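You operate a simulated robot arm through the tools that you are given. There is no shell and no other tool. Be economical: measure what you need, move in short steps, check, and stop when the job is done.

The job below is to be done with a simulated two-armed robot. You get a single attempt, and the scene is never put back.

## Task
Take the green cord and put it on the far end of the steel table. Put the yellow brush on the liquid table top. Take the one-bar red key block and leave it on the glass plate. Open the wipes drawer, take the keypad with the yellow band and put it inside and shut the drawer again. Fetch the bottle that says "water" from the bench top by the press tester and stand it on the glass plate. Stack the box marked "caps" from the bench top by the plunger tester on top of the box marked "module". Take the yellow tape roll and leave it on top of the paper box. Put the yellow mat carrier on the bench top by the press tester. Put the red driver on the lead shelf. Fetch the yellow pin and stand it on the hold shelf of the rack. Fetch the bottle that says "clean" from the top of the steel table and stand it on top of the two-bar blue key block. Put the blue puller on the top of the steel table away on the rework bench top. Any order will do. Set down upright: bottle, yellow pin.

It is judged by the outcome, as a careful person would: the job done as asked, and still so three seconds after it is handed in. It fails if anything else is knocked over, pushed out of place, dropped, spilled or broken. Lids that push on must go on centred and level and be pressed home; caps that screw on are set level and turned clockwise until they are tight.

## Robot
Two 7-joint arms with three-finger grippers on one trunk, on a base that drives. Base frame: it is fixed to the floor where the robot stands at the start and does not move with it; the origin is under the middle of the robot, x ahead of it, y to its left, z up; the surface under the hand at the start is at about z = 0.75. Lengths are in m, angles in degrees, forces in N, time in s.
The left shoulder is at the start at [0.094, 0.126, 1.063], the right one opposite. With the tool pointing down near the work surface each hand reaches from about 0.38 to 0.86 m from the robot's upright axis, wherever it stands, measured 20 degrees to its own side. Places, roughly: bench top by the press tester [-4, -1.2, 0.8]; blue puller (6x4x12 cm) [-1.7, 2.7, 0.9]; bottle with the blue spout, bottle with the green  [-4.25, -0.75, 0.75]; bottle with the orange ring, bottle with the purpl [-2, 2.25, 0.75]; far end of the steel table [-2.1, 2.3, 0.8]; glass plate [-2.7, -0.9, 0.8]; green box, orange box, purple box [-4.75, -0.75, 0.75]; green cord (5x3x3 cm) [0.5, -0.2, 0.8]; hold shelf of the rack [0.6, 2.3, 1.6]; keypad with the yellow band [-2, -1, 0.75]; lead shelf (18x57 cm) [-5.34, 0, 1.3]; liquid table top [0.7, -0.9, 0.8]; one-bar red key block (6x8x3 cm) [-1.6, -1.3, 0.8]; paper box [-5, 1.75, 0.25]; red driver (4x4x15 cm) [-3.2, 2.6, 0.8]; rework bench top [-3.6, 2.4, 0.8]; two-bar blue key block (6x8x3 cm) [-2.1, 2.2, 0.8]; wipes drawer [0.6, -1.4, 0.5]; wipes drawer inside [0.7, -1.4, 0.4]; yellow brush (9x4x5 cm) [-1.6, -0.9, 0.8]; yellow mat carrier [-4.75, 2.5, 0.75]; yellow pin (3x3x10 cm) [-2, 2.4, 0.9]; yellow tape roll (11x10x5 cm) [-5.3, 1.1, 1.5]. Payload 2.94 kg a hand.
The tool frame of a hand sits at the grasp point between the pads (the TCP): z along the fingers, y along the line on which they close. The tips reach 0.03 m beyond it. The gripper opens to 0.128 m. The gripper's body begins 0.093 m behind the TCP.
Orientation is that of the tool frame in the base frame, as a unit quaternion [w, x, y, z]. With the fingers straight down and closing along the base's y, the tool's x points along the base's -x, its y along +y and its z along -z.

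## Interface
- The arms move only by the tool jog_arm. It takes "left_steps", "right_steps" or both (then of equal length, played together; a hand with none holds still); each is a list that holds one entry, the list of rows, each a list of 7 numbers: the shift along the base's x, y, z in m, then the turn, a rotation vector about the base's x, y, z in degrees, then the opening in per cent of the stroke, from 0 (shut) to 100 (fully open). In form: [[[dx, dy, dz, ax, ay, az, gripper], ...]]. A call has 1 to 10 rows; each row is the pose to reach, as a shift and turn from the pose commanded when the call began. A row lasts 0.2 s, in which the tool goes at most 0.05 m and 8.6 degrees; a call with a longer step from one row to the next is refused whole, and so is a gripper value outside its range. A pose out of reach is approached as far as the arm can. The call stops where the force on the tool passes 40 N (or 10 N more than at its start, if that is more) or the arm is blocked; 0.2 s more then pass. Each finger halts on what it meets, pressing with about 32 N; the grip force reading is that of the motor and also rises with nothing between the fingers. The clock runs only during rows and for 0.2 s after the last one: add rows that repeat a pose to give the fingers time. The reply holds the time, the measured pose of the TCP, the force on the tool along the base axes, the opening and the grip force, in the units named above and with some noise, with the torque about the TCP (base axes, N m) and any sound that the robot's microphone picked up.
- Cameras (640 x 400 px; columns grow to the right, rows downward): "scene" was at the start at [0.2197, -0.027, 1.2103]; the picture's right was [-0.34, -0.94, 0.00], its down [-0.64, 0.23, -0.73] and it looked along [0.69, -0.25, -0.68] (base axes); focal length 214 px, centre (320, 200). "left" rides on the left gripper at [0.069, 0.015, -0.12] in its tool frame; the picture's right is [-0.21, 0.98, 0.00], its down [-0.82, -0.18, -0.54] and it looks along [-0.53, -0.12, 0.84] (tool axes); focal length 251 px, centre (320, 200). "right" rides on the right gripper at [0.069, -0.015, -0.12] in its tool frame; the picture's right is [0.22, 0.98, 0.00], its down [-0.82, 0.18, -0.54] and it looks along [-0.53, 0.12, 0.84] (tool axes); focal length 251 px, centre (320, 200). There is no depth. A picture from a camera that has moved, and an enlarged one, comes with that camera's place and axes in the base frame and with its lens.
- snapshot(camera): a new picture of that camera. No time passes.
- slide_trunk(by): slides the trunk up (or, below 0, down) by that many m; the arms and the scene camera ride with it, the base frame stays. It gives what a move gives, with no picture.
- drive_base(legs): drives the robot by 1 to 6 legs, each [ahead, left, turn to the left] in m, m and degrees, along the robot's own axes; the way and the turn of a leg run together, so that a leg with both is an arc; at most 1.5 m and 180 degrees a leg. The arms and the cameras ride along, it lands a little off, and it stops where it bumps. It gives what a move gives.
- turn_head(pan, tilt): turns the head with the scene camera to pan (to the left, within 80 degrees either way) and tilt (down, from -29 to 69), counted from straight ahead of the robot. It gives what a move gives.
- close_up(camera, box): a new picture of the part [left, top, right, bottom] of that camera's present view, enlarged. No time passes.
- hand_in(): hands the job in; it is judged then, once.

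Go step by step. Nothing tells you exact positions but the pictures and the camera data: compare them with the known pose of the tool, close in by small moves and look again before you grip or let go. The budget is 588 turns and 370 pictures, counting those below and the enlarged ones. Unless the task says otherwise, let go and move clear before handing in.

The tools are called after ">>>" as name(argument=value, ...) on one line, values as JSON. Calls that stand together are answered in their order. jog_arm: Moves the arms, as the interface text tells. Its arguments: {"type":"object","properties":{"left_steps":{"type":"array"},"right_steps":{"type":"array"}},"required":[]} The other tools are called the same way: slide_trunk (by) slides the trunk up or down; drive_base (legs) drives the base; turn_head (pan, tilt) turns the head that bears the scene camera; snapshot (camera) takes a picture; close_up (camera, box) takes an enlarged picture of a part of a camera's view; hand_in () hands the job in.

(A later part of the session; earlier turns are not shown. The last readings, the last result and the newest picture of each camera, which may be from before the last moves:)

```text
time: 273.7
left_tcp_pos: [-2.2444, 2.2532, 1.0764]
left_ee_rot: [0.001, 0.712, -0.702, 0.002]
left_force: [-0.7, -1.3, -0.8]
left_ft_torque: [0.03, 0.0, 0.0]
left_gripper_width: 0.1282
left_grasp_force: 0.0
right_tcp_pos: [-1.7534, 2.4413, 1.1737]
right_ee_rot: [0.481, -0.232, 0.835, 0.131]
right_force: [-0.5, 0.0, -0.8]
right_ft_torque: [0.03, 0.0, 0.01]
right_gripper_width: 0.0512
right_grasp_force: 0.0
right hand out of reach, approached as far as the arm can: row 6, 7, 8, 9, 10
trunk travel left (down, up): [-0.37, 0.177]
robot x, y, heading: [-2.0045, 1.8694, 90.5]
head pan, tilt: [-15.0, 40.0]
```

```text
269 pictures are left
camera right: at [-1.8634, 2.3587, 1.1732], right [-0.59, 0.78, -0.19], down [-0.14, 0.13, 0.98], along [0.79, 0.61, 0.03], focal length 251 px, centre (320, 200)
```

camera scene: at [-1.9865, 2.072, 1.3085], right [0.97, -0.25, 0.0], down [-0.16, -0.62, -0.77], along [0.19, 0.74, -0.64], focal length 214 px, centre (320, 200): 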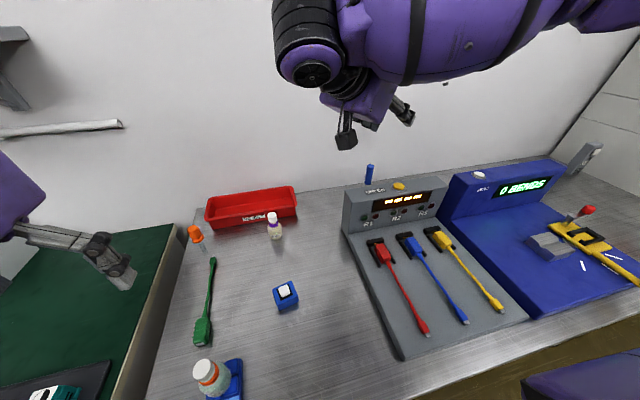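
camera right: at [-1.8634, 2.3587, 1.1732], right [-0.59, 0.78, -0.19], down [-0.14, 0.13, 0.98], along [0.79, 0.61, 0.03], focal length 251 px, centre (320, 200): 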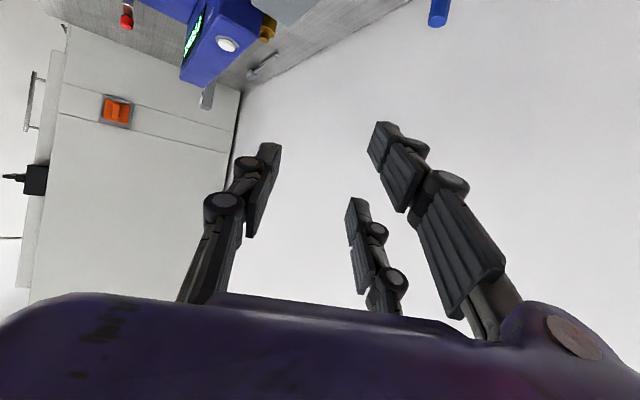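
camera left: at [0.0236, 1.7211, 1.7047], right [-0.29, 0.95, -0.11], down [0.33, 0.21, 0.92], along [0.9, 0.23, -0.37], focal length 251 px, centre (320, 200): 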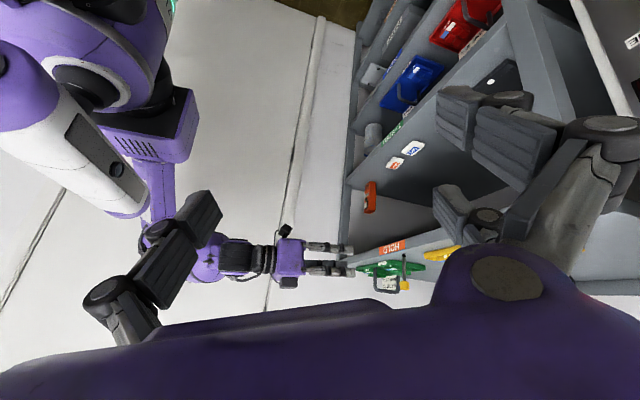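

The orientation is right. Now move to a pre-grasp point behind-left of the handle, (-1.742, 2.608, 0.945).

>>> jog_arm(right_steps=[[[0.001, 0.021, -0.028, 0, 0, 0, 30], [0.002, 0.042, -0.057, 0, 0, 0, 30], [0.004, 0.063, -0.086, 0, 0, 0, 30], [0.005, 0.084, -0.114, 0, 0, 0, 30], [0.007, 0.105, -0.143, 0, 0, 0, 30], [0.008, 0.126, -0.172, 0, 0, 0, 30], [0.01, 0.147, -0.2, 0, 0, 0, 30], [0.011, 0.167, -0.229, 0, 0, 0, 30]]])

>>> snapshot(camera="right")

>>> snapshot(camera="scene")

```text
time: 275.5
left_tcp_pos: [-2.2433, 2.2574, 1.0763]
left_ee_rot: [0.0, 0.712, -0.702, 0.002]
left_force: [-0.6, 0.2, -0.6]
left_ft_torque: [-0.01, 0.01, 0.01]
left_gripper_width: 0.1281
left_grasp_force: 0.1
right_tcp_pos: [-1.6854, 2.5282, 1.0154]
right_ee_rot: [0.483, -0.231, 0.835, 0.128]
right_force: [-0.3, 0.0, 0.2]
right_ft_torque: [0.01, 0.01, -0.01]
right_gripper_width: 0.0386
right_grasp_force: 0.1
right hand out of reach, approached as far as the arm can: row 1, 2, 3, 4, 5, 6, 7, 8
trunk travel left (down, up): [-0.37, 0.177]
robot x, y, heading: [-2.01, 1.8693, 90.8]
head pan, tilt: [-15.0, 40.0]
```

```text
268 pictures are left
camera right: at [-1.7961, 2.4465, 1.0144], right [-0.59, 0.78, -0.19], down [-0.15, 0.13, 0.98], along [0.8, 0.61, 0.04], focal length 251 px, centre (320, 200)
```

right: 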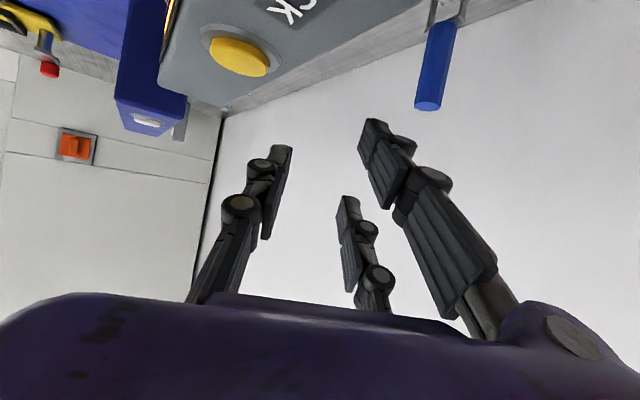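

```text
267 pictures are left
camera scene: at [-1.9866, 2.0726, 1.3084], right [0.97, -0.25, 0.0], down [-0.16, -0.62, -0.77], along [0.19, 0.74, -0.64], focal length 214 px, centre (320, 200)
```

scene: 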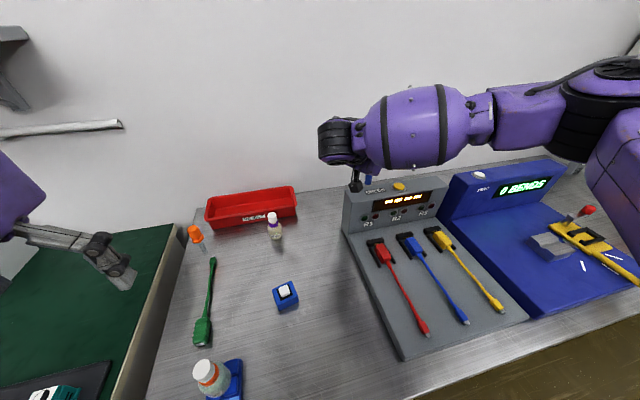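

The arm can't bring the hand further left in this orientation, so I'll shift the base left 0.15 m instead.

>>> drive_base(legs=[[0, 0.15, 0]])

>>> jog_arm(right_steps=[[[0.01, 0.015, -0.01, 0, 0, 0, 30], [0.02, 0.03, -0.02, 0, 0, 0, 30], [0.03, 0.045, -0.03, 0, 0, 0, 30], [0.04, 0.06, -0.04, 0, 0, 0, 30], [0.05, 0.07, -0.05, 0, 0, 0, 30]]])

>>> snapshot(camera="right")

```text
time: 277.4
left_tcp_pos: [-2.3677, 2.2511, 1.0772]
left_ee_rot: [0.0, 0.71, -0.704, 0.001]
left_force: [-0.5, 0.5, -0.1]
left_ft_torque: [0.02, 0.03, 0.01]
left_gripper_width: 0.1279
left_grasp_force: 0.0
right_tcp_pos: [-1.8069, 2.5204, 1.0157]
right_ee_rot: [0.484, -0.228, 0.835, 0.126]
right_force: [0.5, -0.5, 0.2]
right_ft_torque: [0.03, -0.01, 0.01]
right_gripper_width: 0.0383
right_grasp_force: 0.0
trunk travel left (down, up): [-0.37, 0.177]
robot x, y, heading: [-2.1355, 1.862, 90.2]
head pan, tilt: [-15.0, 40.0]
stopped in leg 1: the robot was blocked; the commanded pose is now the measured one
```

```text
time: 278.6
left_tcp_pos: [-2.367, 2.2521, 1.077]
left_ee_rot: [0.0, 0.71, -0.704, 0.001]
left_force: [0.4, -0.1, 0.6]
left_ft_torque: [-0.02, 0.0, 0.03]
left_gripper_width: 0.128
left_grasp_force: 0.1
right_tcp_pos: [-1.7427, 2.574, 0.9696]
right_ee_rot: [0.482, -0.229, 0.836, 0.127]
right_force: [1.0, -0.9, -0.4]
right_ft_torque: [-0.05, -0.02, -0.02]
right_gripper_width: 0.0385
right_grasp_force: 0.1
right hand out of reach, approached as far as the arm can: row 2, 3, 4, 5
trunk travel left (down, up): [-0.37, 0.177]
robot x, y, heading: [-2.1314, 1.8614, 90.4]
head pan, tilt: [-15.0, 40.0]
```

```text
266 pictures are left
camera right: at [-1.8538, 2.4928, 0.9706], right [-0.58, 0.79, -0.19], down [-0.14, 0.14, 0.98], along [0.8, 0.6, 0.03], focal length 251 px, centre (320, 200)
```

right: 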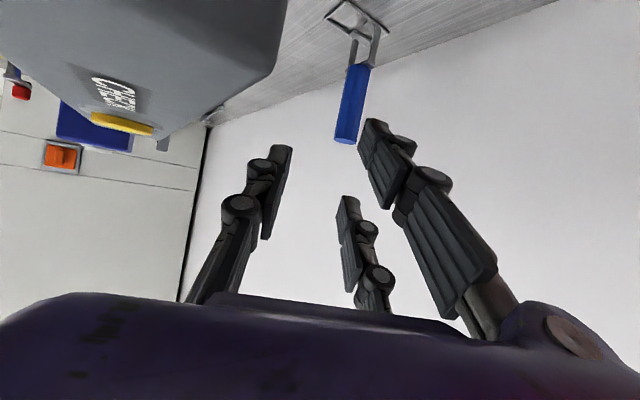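

The handle is right ahead between the fingers. Something blocked the base on the left (it stopped), so I'll stay put and use arm plus trunk for the final approach.

>>> slide_trunk(by=-0.045)

>>> jog_arm(right_steps=[[[0.01, 0.015, -0.005, 0, 0, 0, 30], [0.015, 0.03, -0.01, 0, 0, 0, 30], [0.02, 0.045, -0.015, 0, 0, 0, 30]]])

>>> snapshot(camera="right")

>>> snapshot(camera="scene")

```text
time: 279.5
left_tcp_pos: [-2.3672, 2.2516, 1.0319]
left_ee_rot: [-0.001, 0.709, -0.705, 0.001]
left_force: [1.0, -0.2, 1.0]
left_ft_torque: [-0.02, 0.0, -0.04]
left_gripper_width: 0.1281
left_grasp_force: 0.0
right_tcp_pos: [-1.743, 2.572, 0.9283]
right_ee_rot: [0.484, -0.227, 0.836, 0.126]
right_force: [-0.1, 0.4, 0.0]
right_ft_torque: [0.0, 0.02, -0.01]
right_gripper_width: 0.0383
right_grasp_force: 0.0
trunk travel left (down, up): [-0.325, 0.222]
robot x, y, heading: [-2.1354, 1.8593, 90.2]
head pan, tilt: [-15.0, 40.0]
```

```text
time: 280.4
left_tcp_pos: [-2.369, 2.2502, 1.0321]
left_ee_rot: [-0.001, 0.711, -0.704, 0.001]
left_force: [1.2, 0.1, 1.4]
left_ft_torque: [0.04, 0.05, 0.01]
left_gripper_width: 0.1279
left_grasp_force: 0.1
right_tcp_pos: [-1.7417, 2.5893, 0.9256]
right_ee_rot: [0.482, -0.231, 0.835, 0.131]
right_force: [-14.2, -5.3, 9.5]
right_ft_torque: [-0.82, 0.26, -0.95]
right_gripper_width: 0.0385
right_grasp_force: 0.1
right hand out of reach, approached as far as the arm can: row 2, 3
trunk travel left (down, up): [-0.325, 0.222]
robot x, y, heading: [-2.1314, 1.865, 90.5]
head pan, tilt: [-15.0, 40.0]
stopped in row 3 (right hand): the force on the tool passed its limit at 41 N (the readings are from after the stop); the commanded pose is now the measured one
```

```text
265 pictures are left
camera right: at [-1.8528, 2.5066, 0.9254], right [-0.59, 0.78, -0.19], down [-0.14, 0.13, 0.98], along [0.79, 0.61, 0.03], focal length 251 px, centre (320, 200)
```

right: 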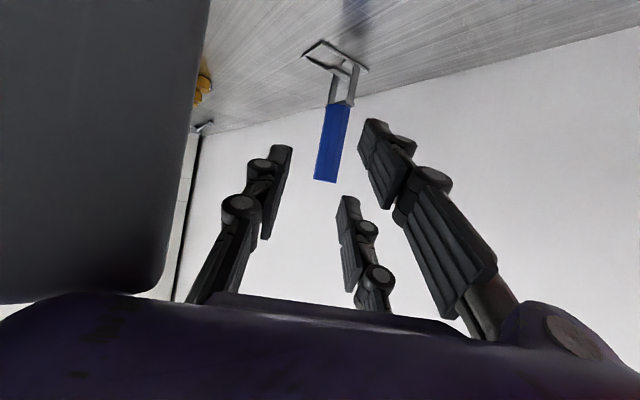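

```text
264 pictures are left
camera scene: at [-2.1138, 2.0759, 1.2645], right [0.97, -0.25, 0.0], down [-0.16, -0.62, -0.77], along [0.19, 0.74, -0.64], focal length 214 px, centre (320, 200)
```

scene: 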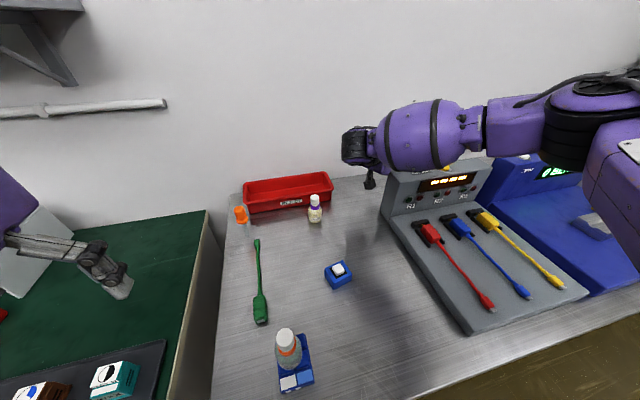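

The right forearm/hand is against the panel corner; this arm can't do it from here. I'll withdraw it up and back, and use the left arm, whose forearm would come over the free area.

>>> jog_arm(right_steps=[[[-0.005, -0.005, 0.03, 0, 0, 0, 30], [-0.01, -0.015, 0.07, 0, 0, 0, 30], [-0.01, -0.03, 0.11, 0, 0, 0, 30], [-0.01, -0.06, 0.14, 0, 0, 0, 30], [-0.01, -0.09, 0.17, 0, 0, 0, 30], [-0.01, -0.12, 0.19, 0, 0, 0, 30]]])

>>> jog_arm(right_steps=[[[0.02, -0.03, 0.01, -5.42, 3.13, 5.42, 50], [0.04, -0.06, 0.01, -10.84, 6.26, 10.84, 60], [0.06, -0.09, 0.01, -16.26, 9.39, 16.26, 60], [0.08, -0.12, 0.01, -21.68, 12.52, 21.68, 60], [0.1, -0.15, 0.01, -27.1, 15.65, 27.1, 60], [0.12, -0.17, 0.01, -32.52, 18.78, 32.52, 60], [0.13, -0.19, 0.01, -37.94, 21.91, 37.94, 60], [0.14, -0.21, 0.01, -43.36, 25.04, 43.36, 60], [0.15, -0.22, 0.01, -48.78, 28.17, 48.78, 60], [0.16, -0.23, 0.01, -54.2, 31.3, 54.2, 60]]])

>>> snapshot(camera="scene")

```text
time: 281.8
left_tcp_pos: [-2.3689, 2.251, 1.0327]
left_ee_rot: [-0.001, 0.71, -0.704, 0.001]
left_force: [0.6, -1.1, 0.4]
left_ft_torque: [0.04, 0.0, -0.02]
left_gripper_width: 0.128
left_grasp_force: 0.0
right_tcp_pos: [-1.7465, 2.467, 1.1117]
right_ee_rot: [0.482, -0.23, 0.836, 0.128]
right_force: [-0.6, 0.5, -0.8]
right_ft_torque: [0.0, 0.01, 0.06]
right_gripper_width: 0.0381
right_grasp_force: 0.1
trunk travel left (down, up): [-0.325, 0.222]
robot x, y, heading: [-2.1287, 1.8676, 90.3]
head pan, tilt: [-15.0, 40.0]
```

```text
time: 283.9
left_tcp_pos: [-2.3674, 2.2516, 1.032]
left_ee_rot: [0.001, 0.71, -0.704, 0.001]
left_force: [0.2, 0.1, 0.0]
left_ft_torque: [0.01, -0.02, 0.0]
left_gripper_width: 0.1282
left_grasp_force: 0.1
right_tcp_pos: [-1.5882, 2.2393, 1.1231]
right_ee_rot: [0.002, 0.712, -0.702, 0.0]
right_force: [-0.2, -0.3, -0.9]
right_ft_torque: [0.04, 0.02, -0.02]
right_gripper_width: 0.0769
right_grasp_force: 0.1
trunk travel left (down, up): [-0.325, 0.222]
robot x, y, heading: [-2.1368, 1.8667, 90.1]
head pan, tilt: [-15.0, 40.0]
```

```text
263 pictures are left
camera scene: at [-2.1126, 2.0772, 1.2643], right [0.97, -0.25, 0.0], down [-0.16, -0.62, -0.77], along [0.19, 0.74, -0.64], focal length 214 px, centre (320, 200)
```

scene: 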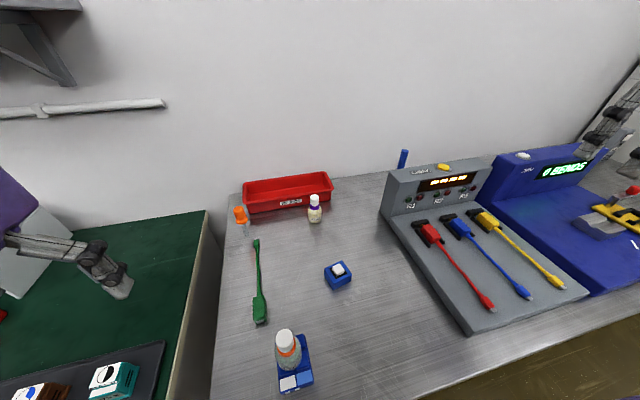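

Nothing is disturbed. Now rotate the left hand into the same orientation while moving it above the free area.

>>> jog_arm(left_steps=[[[0.02, 0.01, 0.02, 5.42, -3.13, -5.42, 60], [0.055, 0.02, 0.04, 10.84, -6.26, -10.84, 40], [0.09, 0.03, 0.06, 16.26, -9.39, -16.26, 40], [0.125, 0.04, 0.08, 21.68, -12.52, -21.68, 40], [0.16, 0.05, 0.08, 27.1, -15.65, -27.1, 40], [0.2, 0.06, 0.08, 32.52, -18.78, -32.52, 40], [0.24, 0.07, 0.08, 37.94, -21.91, -37.94, 40], [0.28, 0.08, 0.08, 43.36, -25.04, -43.36, 40], [0.32, 0.09, 0.08, 48.78, -28.17, -48.78, 40], [0.36, 0.1, 0.08, 54.2, -31.3, -54.2, 40]]])

>>> snapshot(camera="left")

>>> snapshot(camera="scene")

```text
time: 286.1
left_tcp_pos: [-2.0052, 2.3504, 1.1107]
left_ee_rot: [0.484, -0.227, 0.836, 0.127]
left_force: [0.1, 0.8, 0.1]
left_ft_torque: [0.0, 0.04, 0.0]
left_gripper_width: 0.0512
left_grasp_force: 0.0
right_tcp_pos: [-1.5869, 2.2396, 1.1216]
right_ee_rot: [0.002, 0.711, -0.703, -0.001]
right_force: [0.0, 0.3, 0.4]
right_ft_torque: [-0.04, 0.02, -0.01]
right_gripper_width: 0.0769
right_grasp_force: 0.0
trunk travel left (down, up): [-0.325, 0.222]
robot x, y, heading: [-2.1315, 1.8637, 90.4]
head pan, tilt: [-15.0, 40.0]
```

```text
262 pictures are left
camera left: at [-2.1353, 2.2952, 1.1116], right [-0.4, 0.9, 0.18], down [0.04, -0.18, 0.98], along [0.92, 0.4, 0.04], focal length 251 px, centre (320, 200)
```

left: 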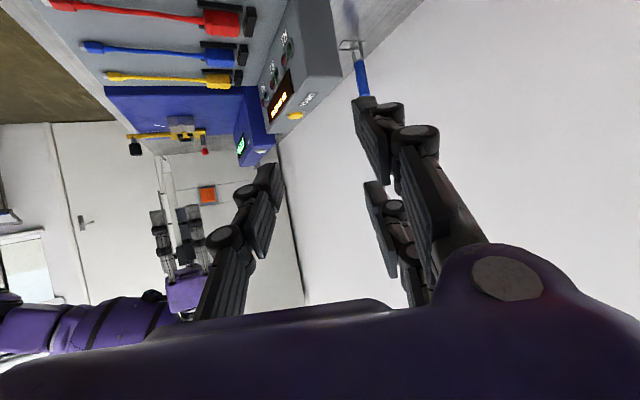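

```text
261 pictures are left
camera scene: at [-2.1119, 2.0778, 1.2641], right [0.97, -0.25, 0.0], down [-0.16, -0.62, -0.77], along [0.19, 0.74, -0.64], focal length 214 px, centre (320, 200)
```

scene: 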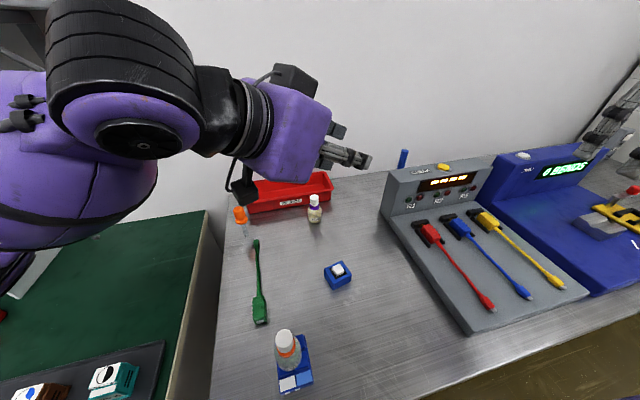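

The left hand points nicely toward the puller. Move to the pre-grasp point.

>>> jog_arm(left_steps=[[[0.03, 0.03, -0.01, 0, 0, 0, 32], [0.06, 0.06, -0.02, 0, 0, 0, 32], [0.09, 0.09, -0.035, 0, 0, 0, 32], [0.12, 0.12, -0.05, 0, 0, 0, 32], [0.15, 0.15, -0.07, 0, 0, 0, 32], [0.18, 0.18, -0.09, 0, 0, 0, 32], [0.21, 0.21, -0.11, 0, 0, 0, 32], [0.242, 0.243, -0.13, 0, 0, 0, 32]]])

>>> snapshot(camera="left")

>>> snapshot(camera="scene")

```text
refused: row 8 steps farther than a row can; nothing moved
```

```text
260 pictures are left
camera left: at [-2.1353, 2.2952, 1.1116], right [-0.4, 0.9, 0.18], down [0.04, -0.18, 0.98], along [0.92, 0.4, 0.04], focal length 251 px, centre (320, 200)
```

left: 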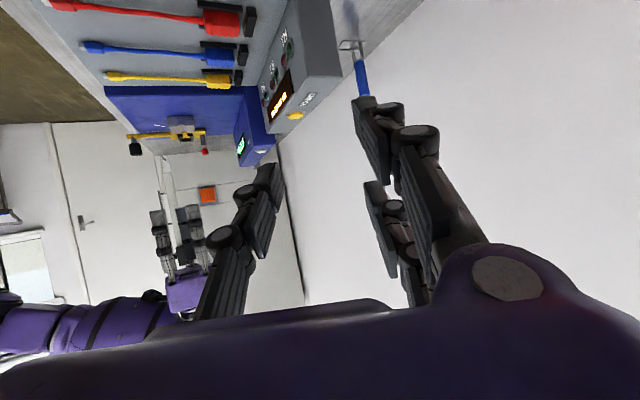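

```text
259 pictures are left
camera scene: at [-2.1119, 2.0778, 1.2641], right [0.97, -0.25, 0.0], down [-0.16, -0.62, -0.77], along [0.19, 0.74, -0.64], focal length 214 px, centre (320, 200)
```

scene: 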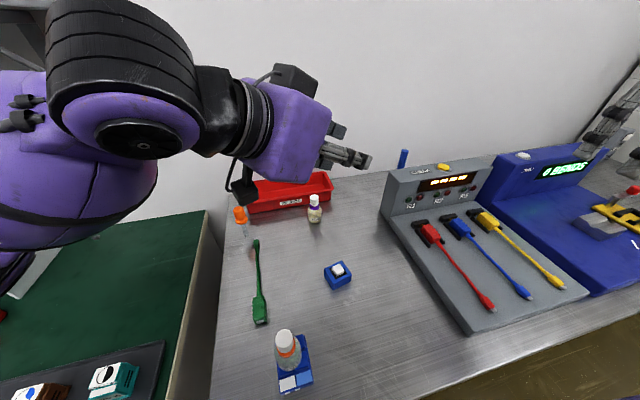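

>>> jog_arm(left_steps=[[[0.03, 0.03, -0.01, 0, 0, 0, 32], [0.06, 0.06, -0.025, 0, 0, 0, 32], [0.09, 0.09, -0.04, 0, 0, 0, 32], [0.12, 0.12, -0.055, 0, 0, 0, 32], [0.15, 0.15, -0.07, 0, 0, 0, 32], [0.18, 0.18, -0.09, 0, 0, 0, 32], [0.21, 0.21, -0.11, 0, 0, 0, 32], [0.24, 0.24, -0.13, 0, 0, 0, 32]]])

>>> snapshot(camera="left")

>>> snapshot(camera="scene")

```text
time: 287.9
left_tcp_pos: [-1.766, 2.5947, 0.9819]
left_ee_rot: [0.483, -0.227, 0.836, 0.127]
left_force: [0.4, 1.5, -0.7]
left_ft_torque: [0.0, 0.02, -0.04]
left_gripper_width: 0.0409
left_grasp_force: 0.1
right_tcp_pos: [-1.5861, 2.2391, 1.1205]
right_ee_rot: [0.002, 0.711, -0.704, 0.0]
right_force: [1.1, -0.2, -0.1]
right_ft_torque: [0.02, 0.02, 0.02]
right_gripper_width: 0.0765
right_grasp_force: 0.0
trunk travel left (down, up): [-0.325, 0.222]
robot x, y, heading: [-2.1311, 1.8642, 90.5]
head pan, tilt: [-15.0, 40.0]
```

```text
258 pictures are left
camera left: at [-1.896, 2.5386, 0.9824], right [-0.4, 0.9, 0.18], down [0.04, -0.18, 0.98], along [0.92, 0.4, 0.04], focal length 251 px, centre (320, 200)
```

left: 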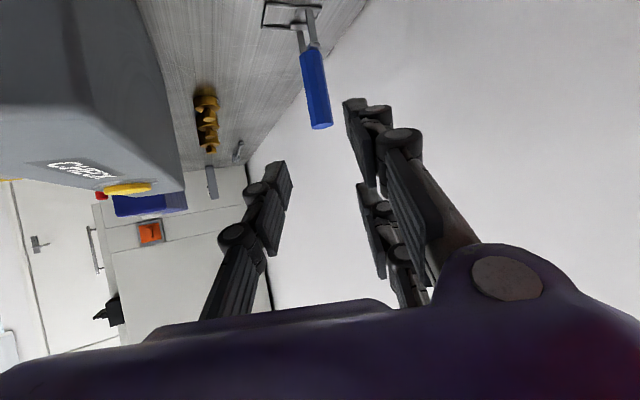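

```text
257 pictures are left
camera scene: at [-2.1113, 2.0775, 1.2642], right [0.97, -0.25, 0.0], down [-0.16, -0.62, -0.77], along [0.19, 0.74, -0.64], focal length 214 px, centre (320, 200)
```

scene: 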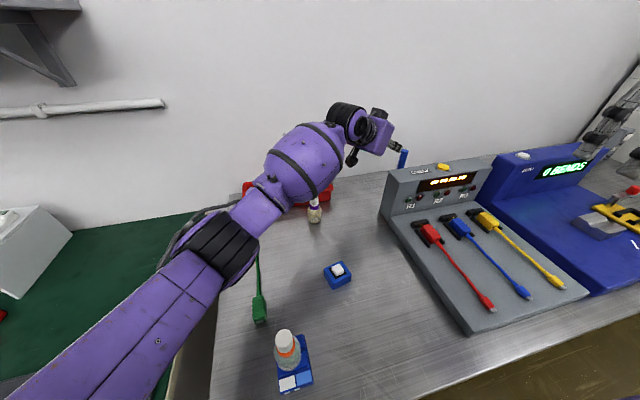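

The forearm would pass low over the FLUID bottle, so I'll raise and retract the hand, shift the base right 0.12 m, and come back in.

>>> jog_arm(left_steps=[[[0, 0, 0.04, 0, 0, 0, 32], [-0.03, 0, 0.07, 0, 0, 0, 32], [-0.07, 0, 0.08, 0, 0, 0, 32], [-0.1, 0, 0.08, 0, 0, 0, 32], [-0.12, 0, 0.08, 0, 0, 0, 32]]])

>>> drive_base(legs=[[0, -0.12, 0]])

>>> jog_arm(left_steps=[[[0, 0, -0.02, 0, 0, 0, 32], [0, 0, -0.05, 0, 0, 0, 32], [0, 0, -0.08, 0, 0, 0, 32]]])

>>> snapshot(camera="scene")

>>> snapshot(camera="left")

```text
time: 289.1
left_tcp_pos: [-1.8899, 2.5926, 1.0624]
left_ee_rot: [0.483, -0.227, 0.836, 0.126]
left_force: [0.4, -0.1, 0.1]
left_ft_torque: [0.0, 0.01, -0.03]
left_gripper_width: 0.0412
left_grasp_force: 0.1
right_tcp_pos: [-1.5899, 2.2393, 1.1215]
right_ee_rot: [0.002, 0.711, -0.703, 0.0]
right_force: [0.5, 0.5, 0.1]
right_ft_torque: [0.0, 0.01, 0.01]
right_gripper_width: 0.0767
right_grasp_force: 0.1
trunk travel left (down, up): [-0.325, 0.222]
robot x, y, heading: [-2.1345, 1.8636, 90.6]
head pan, tilt: [-15.0, 40.0]
```

```text
time: 290.9
left_tcp_pos: [-1.7698, 2.5925, 1.0619]
left_ee_rot: [0.483, -0.226, 0.837, 0.125]
left_force: [0.2, -0.2, -0.2]
left_ft_torque: [-0.01, -0.01, -0.04]
left_gripper_width: 0.041
left_grasp_force: 0.0
right_tcp_pos: [-1.4697, 2.2379, 1.123]
right_ee_rot: [0.003, 0.711, -0.703, 0.001]
right_force: [-0.1, 0.4, -0.4]
right_ft_torque: [-0.03, -0.04, 0.02]
right_gripper_width: 0.0767
right_grasp_force: 0.0
trunk travel left (down, up): [-0.325, 0.222]
robot x, y, heading: [-2.0137, 1.8644, 90.2]
head pan, tilt: [-15.0, 40.0]
```

```text
time: 291.6
left_tcp_pos: [-1.7718, 2.5942, 0.9818]
left_ee_rot: [0.483, -0.227, 0.836, 0.126]
left_force: [0.1, 0.3, 0.2]
left_ft_torque: [0.02, 0.02, -0.04]
left_gripper_width: 0.0407
left_grasp_force: 0.0
right_tcp_pos: [-1.4706, 2.2393, 1.1218]
right_ee_rot: [0.002, 0.711, -0.703, 0.001]
right_force: [0.1, -0.2, -0.2]
right_ft_torque: [-0.01, -0.03, -0.03]
right_gripper_width: 0.0768
right_grasp_force: 0.1
trunk travel left (down, up): [-0.325, 0.222]
robot x, y, heading: [-2.0172, 1.8632, 90.3]
head pan, tilt: [-15.0, 40.0]
```

```text
256 pictures are left
camera scene: at [-1.9937, 2.0781, 1.2642], right [0.97, -0.25, 0.0], down [-0.16, -0.62, -0.77], along [0.19, 0.74, -0.64], focal length 214 px, centre (320, 200)
```

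scene: 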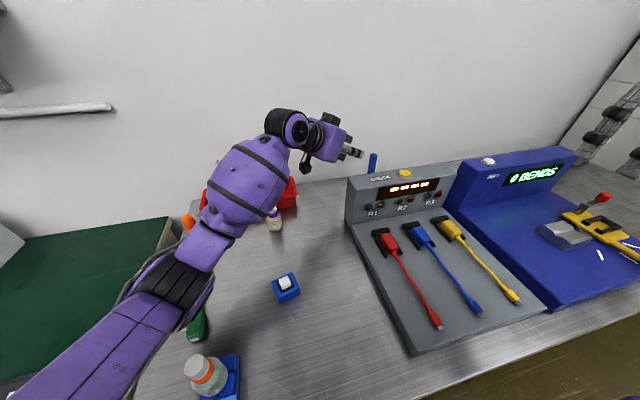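

```text
255 pictures are left
camera left: at [-1.9009, 2.5378, 0.9824], right [-0.4, 0.9, 0.18], down [0.04, -0.18, 0.98], along [0.92, 0.4, 0.04], focal length 251 px, centre (320, 200)
```

left: 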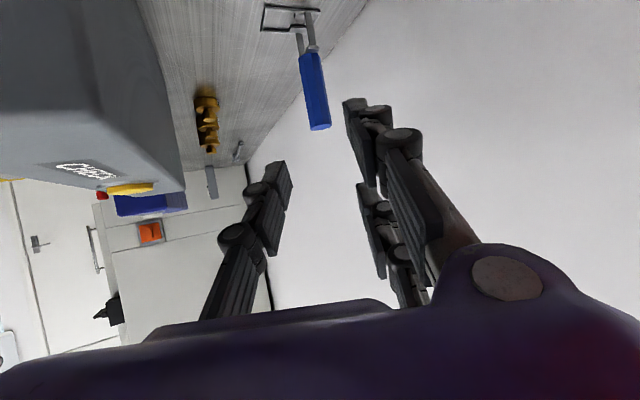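

To give the elbow more height above the bottles, I'll raise the trunk 0.12 m and bring the hand back down.

>>> slide_trunk(by=0.12)

>>> jog_arm(left_steps=[[[0, 0, -0.04, 0, 0, 0, 32], [0, 0, -0.08, 0, 0, 0, 32], [0, 0, -0.12, 0, 0, 0, 32]]])

>>> snapshot(camera="scene")

```text
time: 293.1
left_tcp_pos: [-1.7705, 2.5939, 1.1001]
left_ee_rot: [0.483, -0.228, 0.836, 0.126]
left_force: [0.5, 0.2, -1.2]
left_ft_torque: [0.01, 0.0, -0.02]
left_gripper_width: 0.0411
left_grasp_force: 0.1
right_tcp_pos: [-1.467, 2.2401, 1.2418]
right_ee_rot: [0.002, 0.711, -0.703, 0.0]
right_force: [-0.1, 0.4, -0.1]
right_ft_torque: [0.0, -0.01, 0.01]
right_gripper_width: 0.0765
right_grasp_force: 0.1
trunk travel left (down, up): [-0.445, 0.102]
robot x, y, heading: [-2.0175, 1.8657, 90.4]
head pan, tilt: [-15.0, 40.0]
```

```text
time: 293.9
left_tcp_pos: [-1.7725, 2.5941, 0.9806]
left_ee_rot: [0.482, -0.228, 0.836, 0.127]
left_force: [0.1, -0.4, 0.5]
left_ft_torque: [-0.04, 0.02, 0.0]
left_gripper_width: 0.0409
left_grasp_force: 0.0
right_tcp_pos: [-1.4689, 2.2401, 1.2423]
right_ee_rot: [0.003, 0.711, -0.703, 0.0]
right_force: [0.6, -0.1, 0.5]
right_ft_torque: [0.03, 0.03, -0.03]
right_gripper_width: 0.0767
right_grasp_force: 0.0
trunk travel left (down, up): [-0.445, 0.102]
robot x, y, heading: [-2.0167, 1.864, 90.1]
head pan, tilt: [-15.0, 40.0]
```

```text
254 pictures are left
camera scene: at [-1.9934, 2.0414, 1.3893], right [0.97, -0.25, 0.0], down [-0.16, -0.62, -0.77], along [0.19, 0.74, -0.64], focal length 214 px, centre (320, 200)
```

scene: 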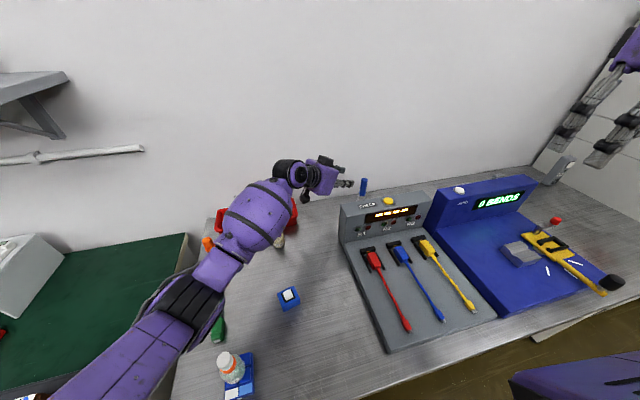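

Position is consistent: handle axis (-1.652, 2.660), z 0.837–0.913. Advance most of the way.

>>> jog_arm(left_steps=[[[0.025, 0.014, -0.019, 0, 0, 0, 34], [0.05, 0.0275, -0.038, 0, 0, 0, 34], [0.075, 0.041, -0.057, 0, 0, 0, 34], [0.085, 0.0465, -0.065, 0, 0, 0, 34]]])

>>> snapshot(camera="left")

>>> snapshot(camera="scene")

```text
time: 294.9
left_tcp_pos: [-1.6853, 2.636, 0.9161]
left_ee_rot: [0.483, -0.226, 0.836, 0.127]
left_force: [0.7, 0.1, -0.4]
left_ft_torque: [0.02, -0.02, -0.02]
left_gripper_width: 0.0436
left_grasp_force: 0.2
left hand out of reach, approached as far as the arm can: row 4
right_tcp_pos: [-1.4687, 2.2382, 1.2431]
right_ee_rot: [0.002, 0.711, -0.704, -0.001]
right_force: [-0.3, -0.1, 0.2]
right_ft_torque: [-0.01, 0.01, 0.0]
right_gripper_width: 0.0768
right_grasp_force: 0.1
trunk travel left (down, up): [-0.445, 0.102]
robot x, y, heading: [-2.0156, 1.8635, 90.3]
head pan, tilt: [-15.0, 40.0]
```

```text
253 pictures are left
camera left: at [-1.8148, 2.5804, 0.9169], right [-0.4, 0.9, 0.18], down [0.04, -0.18, 0.98], along [0.92, 0.4, 0.04], focal length 251 px, centre (320, 200)
```

left: 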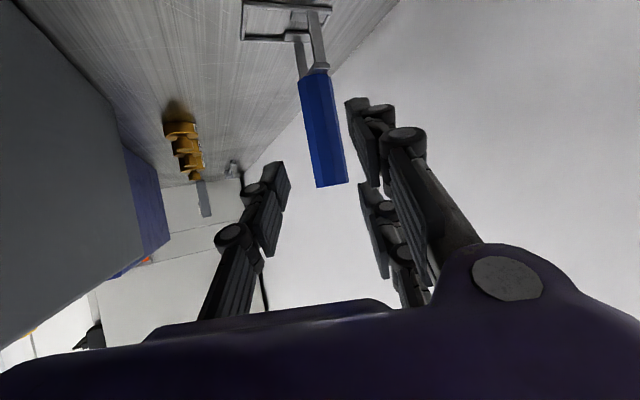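

```text
252 pictures are left
camera scene: at [-1.9929, 2.0409, 1.3894], right [0.97, -0.25, 0.0], down [-0.16, -0.62, -0.77], along [0.19, 0.74, -0.64], focal length 214 px, centre (320, 200)
```

scene: 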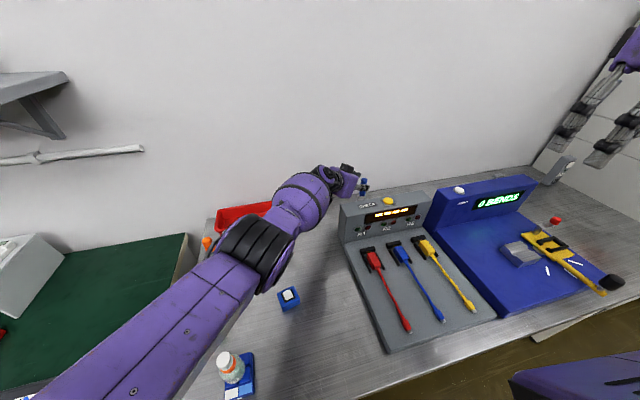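

The arm is nearly at full extension; I'll finish with a trunk lowering of 28 mm and a small base move.

>>> slide_trunk(by=-0.028)

>>> drive_base(legs=[[0.022, -0.033, 0]])

>>> snapshot(camera="left")

```text
time: 295.7
left_tcp_pos: [-1.6861, 2.6357, 0.8877]
left_ee_rot: [0.483, -0.227, 0.836, 0.128]
left_force: [0.5, -0.5, 0.4]
left_ft_torque: [0.01, 0.0, 0.01]
left_gripper_width: 0.0433
left_grasp_force: 0.0
right_tcp_pos: [-1.4696, 2.2384, 1.2154]
right_ee_rot: [0.002, 0.711, -0.703, -0.001]
right_force: [0.1, 0.0, 0.2]
right_ft_torque: [0.03, -0.04, -0.01]
right_gripper_width: 0.0769
right_grasp_force: 0.1
trunk travel left (down, up): [-0.417, 0.13]
robot x, y, heading: [-2.0124, 1.8618, 90.3]
head pan, tilt: [-15.0, 40.0]
```

```text
time: 296.7
left_tcp_pos: [-1.6532, 2.6566, 0.8894]
left_ee_rot: [0.483, -0.227, 0.836, 0.126]
left_force: [0.0, -0.1, 0.0]
left_ft_torque: [0.02, -0.01, 0.0]
left_gripper_width: 0.0434
left_grasp_force: 0.1
right_tcp_pos: [-1.4364, 2.2608, 1.2152]
right_ee_rot: [0.003, 0.711, -0.703, 0.001]
right_force: [0.2, 0.0, -0.3]
right_ft_torque: [0.01, 0.03, 0.02]
right_gripper_width: 0.0769
right_grasp_force: 0.1
trunk travel left (down, up): [-0.417, 0.13]
robot x, y, heading: [-1.9812, 1.8875, 90.5]
head pan, tilt: [-15.0, 40.0]
```

```text
251 pictures are left
camera left: at [-1.7819, 2.6016, 0.8883], right [-0.4, 0.9, 0.18], down [0.04, -0.18, 0.98], along [0.92, 0.4, 0.04], focal length 251 px, centre (320, 200)
```

left: 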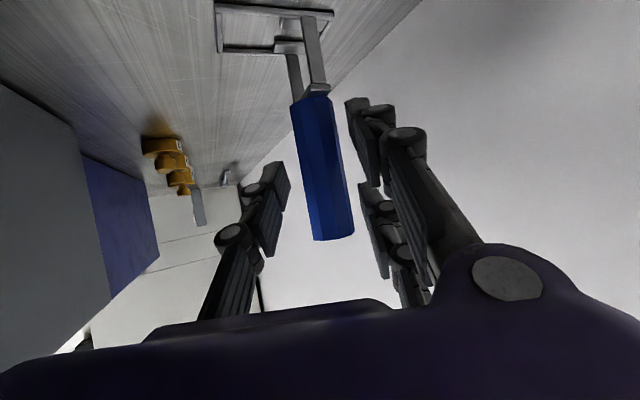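

The handle is between the pads. Closing.

>>> jog_arm(left_steps=[[[0, 0, 0, 0, 0, 0, 25], [0, 0, 0, 0, 0, 0, 15], [0, 0, 0, 0, 0, 0, 5], [0, 0, 0, 0, 0, 0, 0], [0, 0, 0, 0, 0, 0, 0]]])

>>> snapshot(camera="left")

```text
time: 297.9
left_tcp_pos: [-1.653, 2.6568, 0.8881]
left_ee_rot: [0.484, -0.226, 0.836, 0.126]
left_force: [-0.1, 0.1, 0.3]
left_ft_torque: [0.11, -0.02, -0.03]
left_gripper_width: 0.0224
left_grasp_force: 32.2
right_tcp_pos: [-1.4377, 2.2612, 1.2129]
right_ee_rot: [0.003, 0.711, -0.704, 0.0]
right_force: [0.5, -0.4, -0.2]
right_ft_torque: [-0.03, -0.02, -0.02]
right_gripper_width: 0.0767
right_grasp_force: 0.1
trunk travel left (down, up): [-0.417, 0.13]
robot x, y, heading: [-1.9802, 1.8845, 90.3]
head pan, tilt: [-15.0, 40.0]
```

```text
250 pictures are left
camera left: at [-1.782, 2.6016, 0.8886], right [-0.4, 0.9, 0.18], down [0.04, -0.18, 0.98], along [0.92, 0.4, 0.04], focal length 251 px, centre (320, 200)
```

left: 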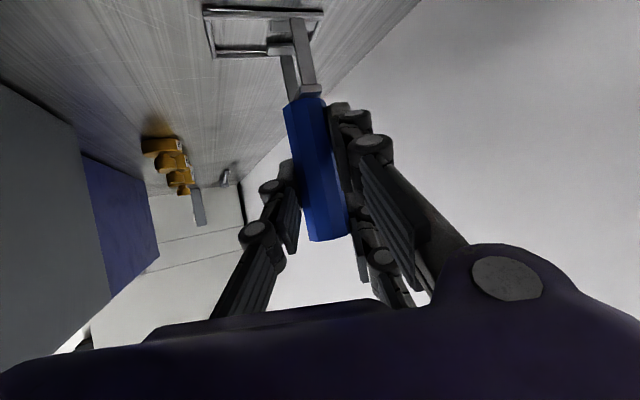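

Gripped. Lift straight up with the trunk, then the arm.

>>> slide_trunk(by=0.125)

>>> jog_arm(left_steps=[[[-0.005, -0.005, 0.03, 0, 0, 0, 0], [-0.02, -0.02, 0.06, 0, 0, 0, 0], [-0.04, -0.05, 0.08, 0, 0, 0, 0], [-0.07, -0.08, 0.09, 0, 0, 0, 0], [-0.1, -0.11, 0.1, 0, 0, 0, 0]]])

>>> snapshot(camera="scene")

```text
time: 299.4
left_tcp_pos: [-1.6536, 2.662, 1.2258]
left_ee_rot: [0.508, -0.159, 0.811, 0.241]
left_force: [-0.6, -0.1, -1.4]
left_ft_torque: [0.09, -0.06, 0.0]
left_gripper_width: 0.0225
left_grasp_force: 32.3
right_tcp_pos: [-1.4359, 2.2611, 1.3382]
right_ee_rot: [0.003, 0.711, -0.704, 0.0]
right_force: [0.4, 0.7, -1.1]
right_ft_torque: [-0.03, 0.01, 0.01]
right_gripper_width: 0.0769
right_grasp_force: 0.1
trunk travel left (down, up): [-0.542, 0.005]
robot x, y, heading: [-1.9829, 1.887, 90.2]
head pan, tilt: [-15.0, 40.0]
```

```text
time: 300.6
left_tcp_pos: [-1.6896, 2.6758, 1.3401]
left_ee_rot: [0.51, -0.157, 0.811, 0.242]
left_force: [0.5, 0.4, -1.2]
left_ft_torque: [0.0, -0.03, -0.02]
left_gripper_width: 0.0229
left_grasp_force: 31.6
left hand out of reach, approached as far as the arm can: row 1, 2, 3, 4, 5
right_tcp_pos: [-1.437, 2.2604, 1.3402]
right_ee_rot: [0.001, 0.711, -0.704, -0.001]
right_force: [-0.4, 0.1, 0.3]
right_ft_torque: [0.04, -0.01, 0.0]
right_gripper_width: 0.0768
right_grasp_force: 0.1
trunk travel left (down, up): [-0.542, 0.005]
robot x, y, heading: [-1.983, 1.8862, 90.5]
head pan, tilt: [-15.0, 40.0]
```

```text
249 pictures are left
camera scene: at [-1.9611, 1.9777, 1.4996], right [0.97, -0.25, 0.0], down [-0.16, -0.62, -0.77], along [0.2, 0.74, -0.64], focal length 214 px, centre (320, 200)
```

scene: 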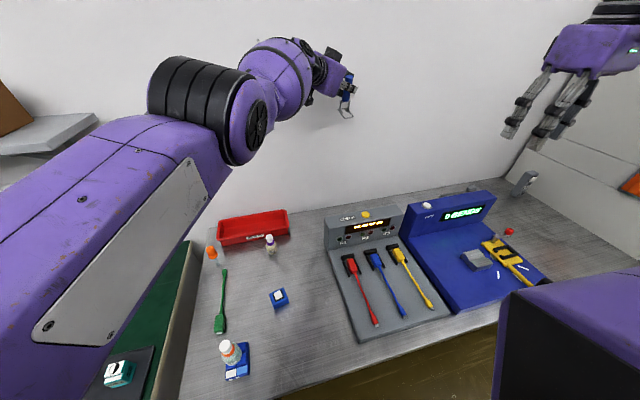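

The puller is out safely. Let me measure how far the small blue holder moved from its original place.

>>> drive_base(legs=[[-0.15, 0, 0]])

>>> close_up(camera="scene", box=[190, 200, 340, 320])

```text
time: 302.0
left_tcp_pos: [-1.6854, 2.5273, 1.3368]
left_ee_rot: [0.509, -0.158, 0.812, 0.24]
left_force: [0.0, 0.8, -0.4]
left_ft_torque: [-0.02, -0.08, -0.02]
left_gripper_width: 0.0224
left_grasp_force: 32.1
right_tcp_pos: [-1.4342, 2.1107, 1.3368]
right_ee_rot: [0.003, 0.71, -0.704, 0.0]
right_force: [-0.4, 0.8, -0.1]
right_ft_torque: [-0.08, 0.01, -0.01]
right_gripper_width: 0.0768
right_grasp_force: 0.0
trunk travel left (down, up): [-0.542, 0.005]
robot x, y, heading: [-1.98, 1.7335, 90.0]
head pan, tilt: [-15.0, 40.0]
```

```text
3.33 times, centred on (265, 260) of scene
camera zoom: at [-1.9594, 1.8303, 1.4991], right [0.97, -0.26, 0.0], down [-0.16, -0.62, -0.76], along [0.2, 0.74, -0.64], focal length 715 px, centre (503, 0)
```

zoom: 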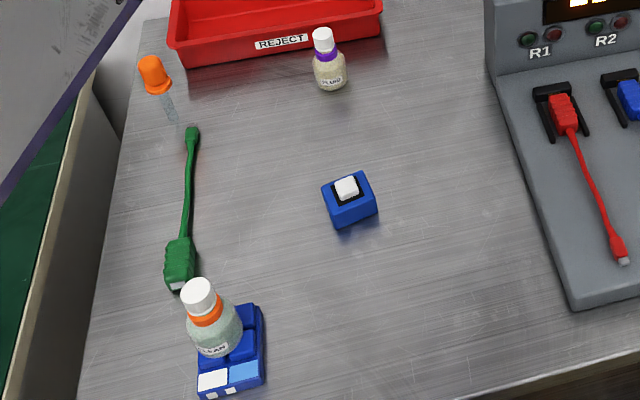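

The holder shift is about 1 cm, acceptable. Now back off and drive left to the rework bench.

>>> drive_base(legs=[[-0.45, 0, 0], [0, 1.4, 0]])

>>> turn_head(pan=0, tilt=35)

>>> snapshot(camera="scene")

```text
time: 316.8
left_tcp_pos: [-3.0806, 2.0878, 1.3397]
left_ee_rot: [0.51, -0.153, 0.812, 0.239]
left_force: [0.0, -0.4, -0.1]
left_ft_torque: [-0.01, 0.02, 0.0]
left_gripper_width: 0.0225
left_grasp_force: 31.7
right_tcp_pos: [-2.8344, 1.6695, 1.3393]
right_ee_rot: [0.002, 0.708, -0.706, 0.0]
right_force: [0.2, -0.1, 0.1]
right_ft_torque: [-0.02, -0.02, -0.03]
right_gripper_width: 0.0768
right_grasp_force: 0.0
trunk travel left (down, up): [-0.542, 0.005]
robot x, y, heading: [-3.3829, 1.299, 89.6]
head pan, tilt: [-15.0, 40.0]
```

```text
time: 317.5
left_tcp_pos: [-3.082, 2.0873, 1.3393]
left_ee_rot: [0.51, -0.154, 0.812, 0.239]
left_force: [-1.0, 1.3, -0.2]
left_ft_torque: [0.0, 0.0, 0.0]
left_gripper_width: 0.0225
left_grasp_force: 32.0
right_tcp_pos: [-2.8341, 1.6696, 1.3395]
right_ee_rot: [0.003, 0.707, -0.707, -0.001]
right_force: [-0.3, -0.3, 0.5]
right_ft_torque: [0.0, 0.0, 0.0]
right_gripper_width: 0.0768
right_grasp_force: 0.0
trunk travel left (down, up): [-0.542, 0.005]
robot x, y, heading: [-3.3861, 1.3018, 90.0]
head pan, tilt: [0.0, 35.0]
```

```text
247 pictures are left
camera scene: at [-3.3827, 1.3978, 1.507], right [1.0, -0.01, 0.0], down [0.0, -0.57, -0.82], along [0.01, 0.82, -0.57], focal length 214 px, centre (320, 200)
```

scene: 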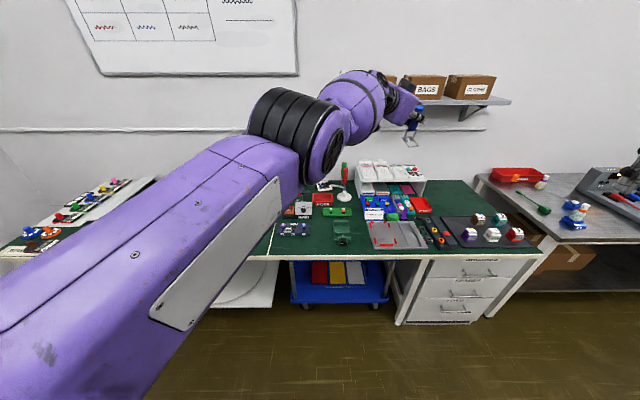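

I need a clearer view; I'll fold the left arm back, yawing the hand to point straight ahead.

>>> jog_arm(left_steps=[[[-0.03, -0.02, -0.01, 0, 0, 6, 0], [-0.06, -0.04, -0.02, 0, 0, 12, 0], [-0.09, -0.06, -0.03, 0, 0, 18, 0], [-0.12, -0.08, -0.04, 0, 0, 24, 0], [-0.15, -0.1, -0.05, 0, 0, 30, 0], [-0.18, -0.12, -0.06, 0, 0, 36, 0], [-0.21, -0.14, -0.07, 0, 0, 42, 0], [-0.24, -0.16, -0.08, 0, 0, 48, 0], [-0.27, -0.18, -0.09, 0, 0, 54, 0], [-0.3, -0.2, -0.1, 0, 0, 60, 0]]])

>>> snapshot(camera="scene")

```text
time: 319.7
left_tcp_pos: [-3.1937, 2.1254, 1.2078]
left_ee_rot: [0.321, -0.539, 0.626, 0.463]
left_force: [0.5, -0.1, -0.9]
left_ft_torque: [-0.05, 0.0, 0.01]
left_gripper_width: 0.0224
left_grasp_force: 31.7
left hand out of reach, approached as far as the arm can: row 1, 2, 3, 4, 5, 6, 7, 8, 9, 10
right_tcp_pos: [-2.8334, 1.6693, 1.3383]
right_ee_rot: [0.003, 0.707, -0.707, 0.0]
right_force: [-0.2, 0.3, -0.1]
right_ft_torque: [0.02, 0.02, -0.03]
right_gripper_width: 0.0766
right_grasp_force: 0.1
trunk travel left (down, up): [-0.542, 0.005]
robot x, y, heading: [-3.3831, 1.3013, 89.6]
head pan, tilt: [0.0, 35.0]
```

```text
246 pictures are left
camera scene: at [-3.3813, 1.398, 1.507], right [1.0, -0.01, 0.0], down [0.0, -0.57, -0.82], along [0.0, 0.82, -0.57], focal length 214 px, centre (320, 200)
```

scene: 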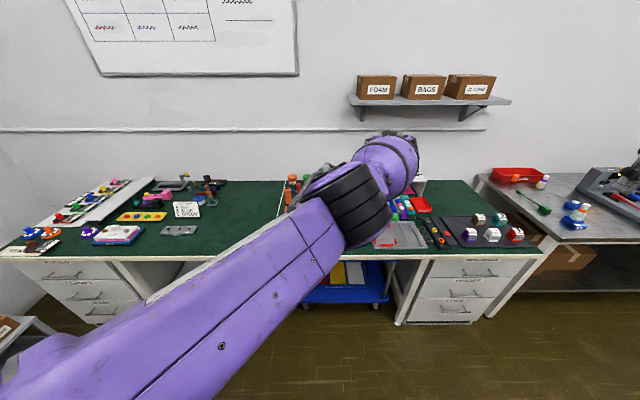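

The bench has free green area around x ≈ -3.8, y ≈ 2.25. I'll drive left 0.45 m and look again.

>>> drive_base(legs=[[0, 0.45, 0]])

>>> turn_head(pan=20, tilt=45)

>>> snapshot(camera="scene")

>>> snapshot(camera="left")

>>> snapshot(camera="right")

```text
time: 324.2
left_tcp_pos: [-3.647, 2.1268, 1.2089]
left_ee_rot: [0.32, -0.541, 0.625, 0.463]
left_force: [-0.6, 0.0, -0.6]
left_ft_torque: [0.04, -0.03, 0.0]
left_gripper_width: 0.0222
left_grasp_force: 32.0
right_tcp_pos: [-3.285, 1.6734, 1.3392]
right_ee_rot: [0.003, 0.71, -0.705, 0.0]
right_force: [-0.2, 0.6, 0.7]
right_ft_torque: [0.04, 0.01, -0.02]
right_gripper_width: 0.0766
right_grasp_force: 0.1
trunk travel left (down, up): [-0.542, 0.005]
robot x, y, heading: [-3.8312, 1.3032, 90.2]
head pan, tilt: [0.0, 35.0]
```

```text
time: 325.0
left_tcp_pos: [-3.648, 2.1265, 1.2094]
left_ee_rot: [0.319, -0.542, 0.625, 0.463]
left_force: [-0.4, 0.4, -0.1]
left_ft_torque: [0.01, 0.01, -0.01]
left_gripper_width: 0.0226
left_grasp_force: 32.2
right_tcp_pos: [-3.2858, 1.6743, 1.3401]
right_ee_rot: [0.003, 0.71, -0.705, -0.001]
right_force: [-0.4, -0.3, 0.9]
right_ft_torque: [0.0, 0.0, -0.01]
right_gripper_width: 0.0767
right_grasp_force: 0.0
trunk travel left (down, up): [-0.542, 0.005]
robot x, y, heading: [-3.8305, 1.304, 90.3]
head pan, tilt: [20.0, 45.0]
```

```text
245 pictures are left
camera scene: at [-3.8594, 1.3874, 1.4923], right [0.94, 0.34, 0.0], down [0.24, -0.66, -0.71], along [-0.24, 0.66, -0.71], focal length 214 px, centre (320, 200)
```

scene: 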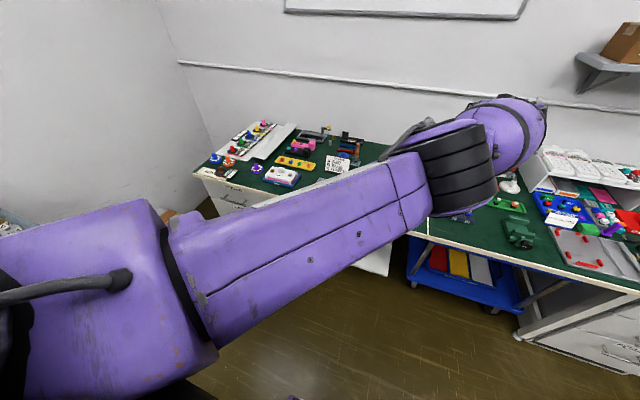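

```text
244 pictures are left
camera left: at [-3.6663, 1.9903, 1.1941], right [-0.91, 0.07, 0.42], down [0.4, -0.19, 0.9], along [0.14, 0.98, 0.14], focal length 251 px, centre (320, 200)
```

left: 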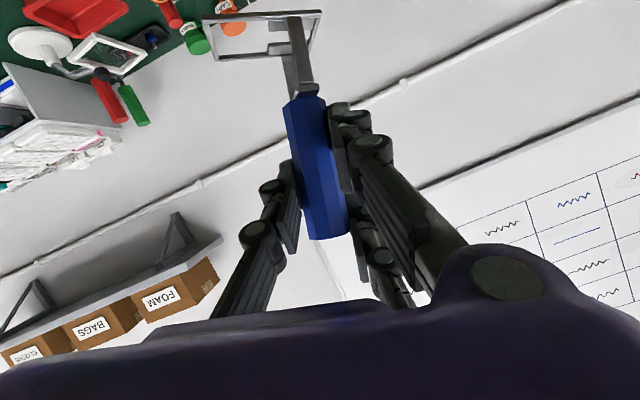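

```text
243 pictures are left
camera right: at [-3.2678, 1.6064, 1.4587], right [-0.98, -0.22, 0.0], down [-0.18, 0.82, 0.54], along [-0.12, 0.52, -0.84], focal length 251 px, centre (320, 200)
```

right: 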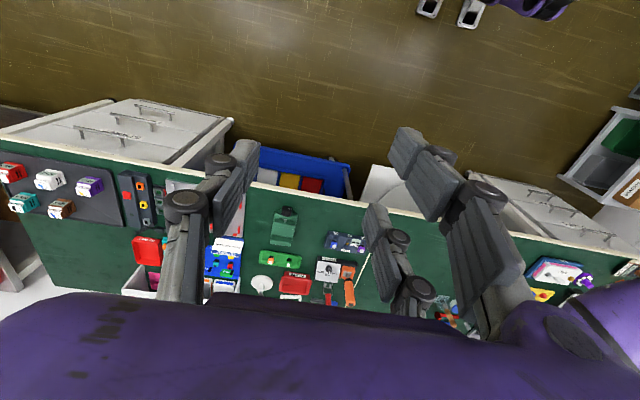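

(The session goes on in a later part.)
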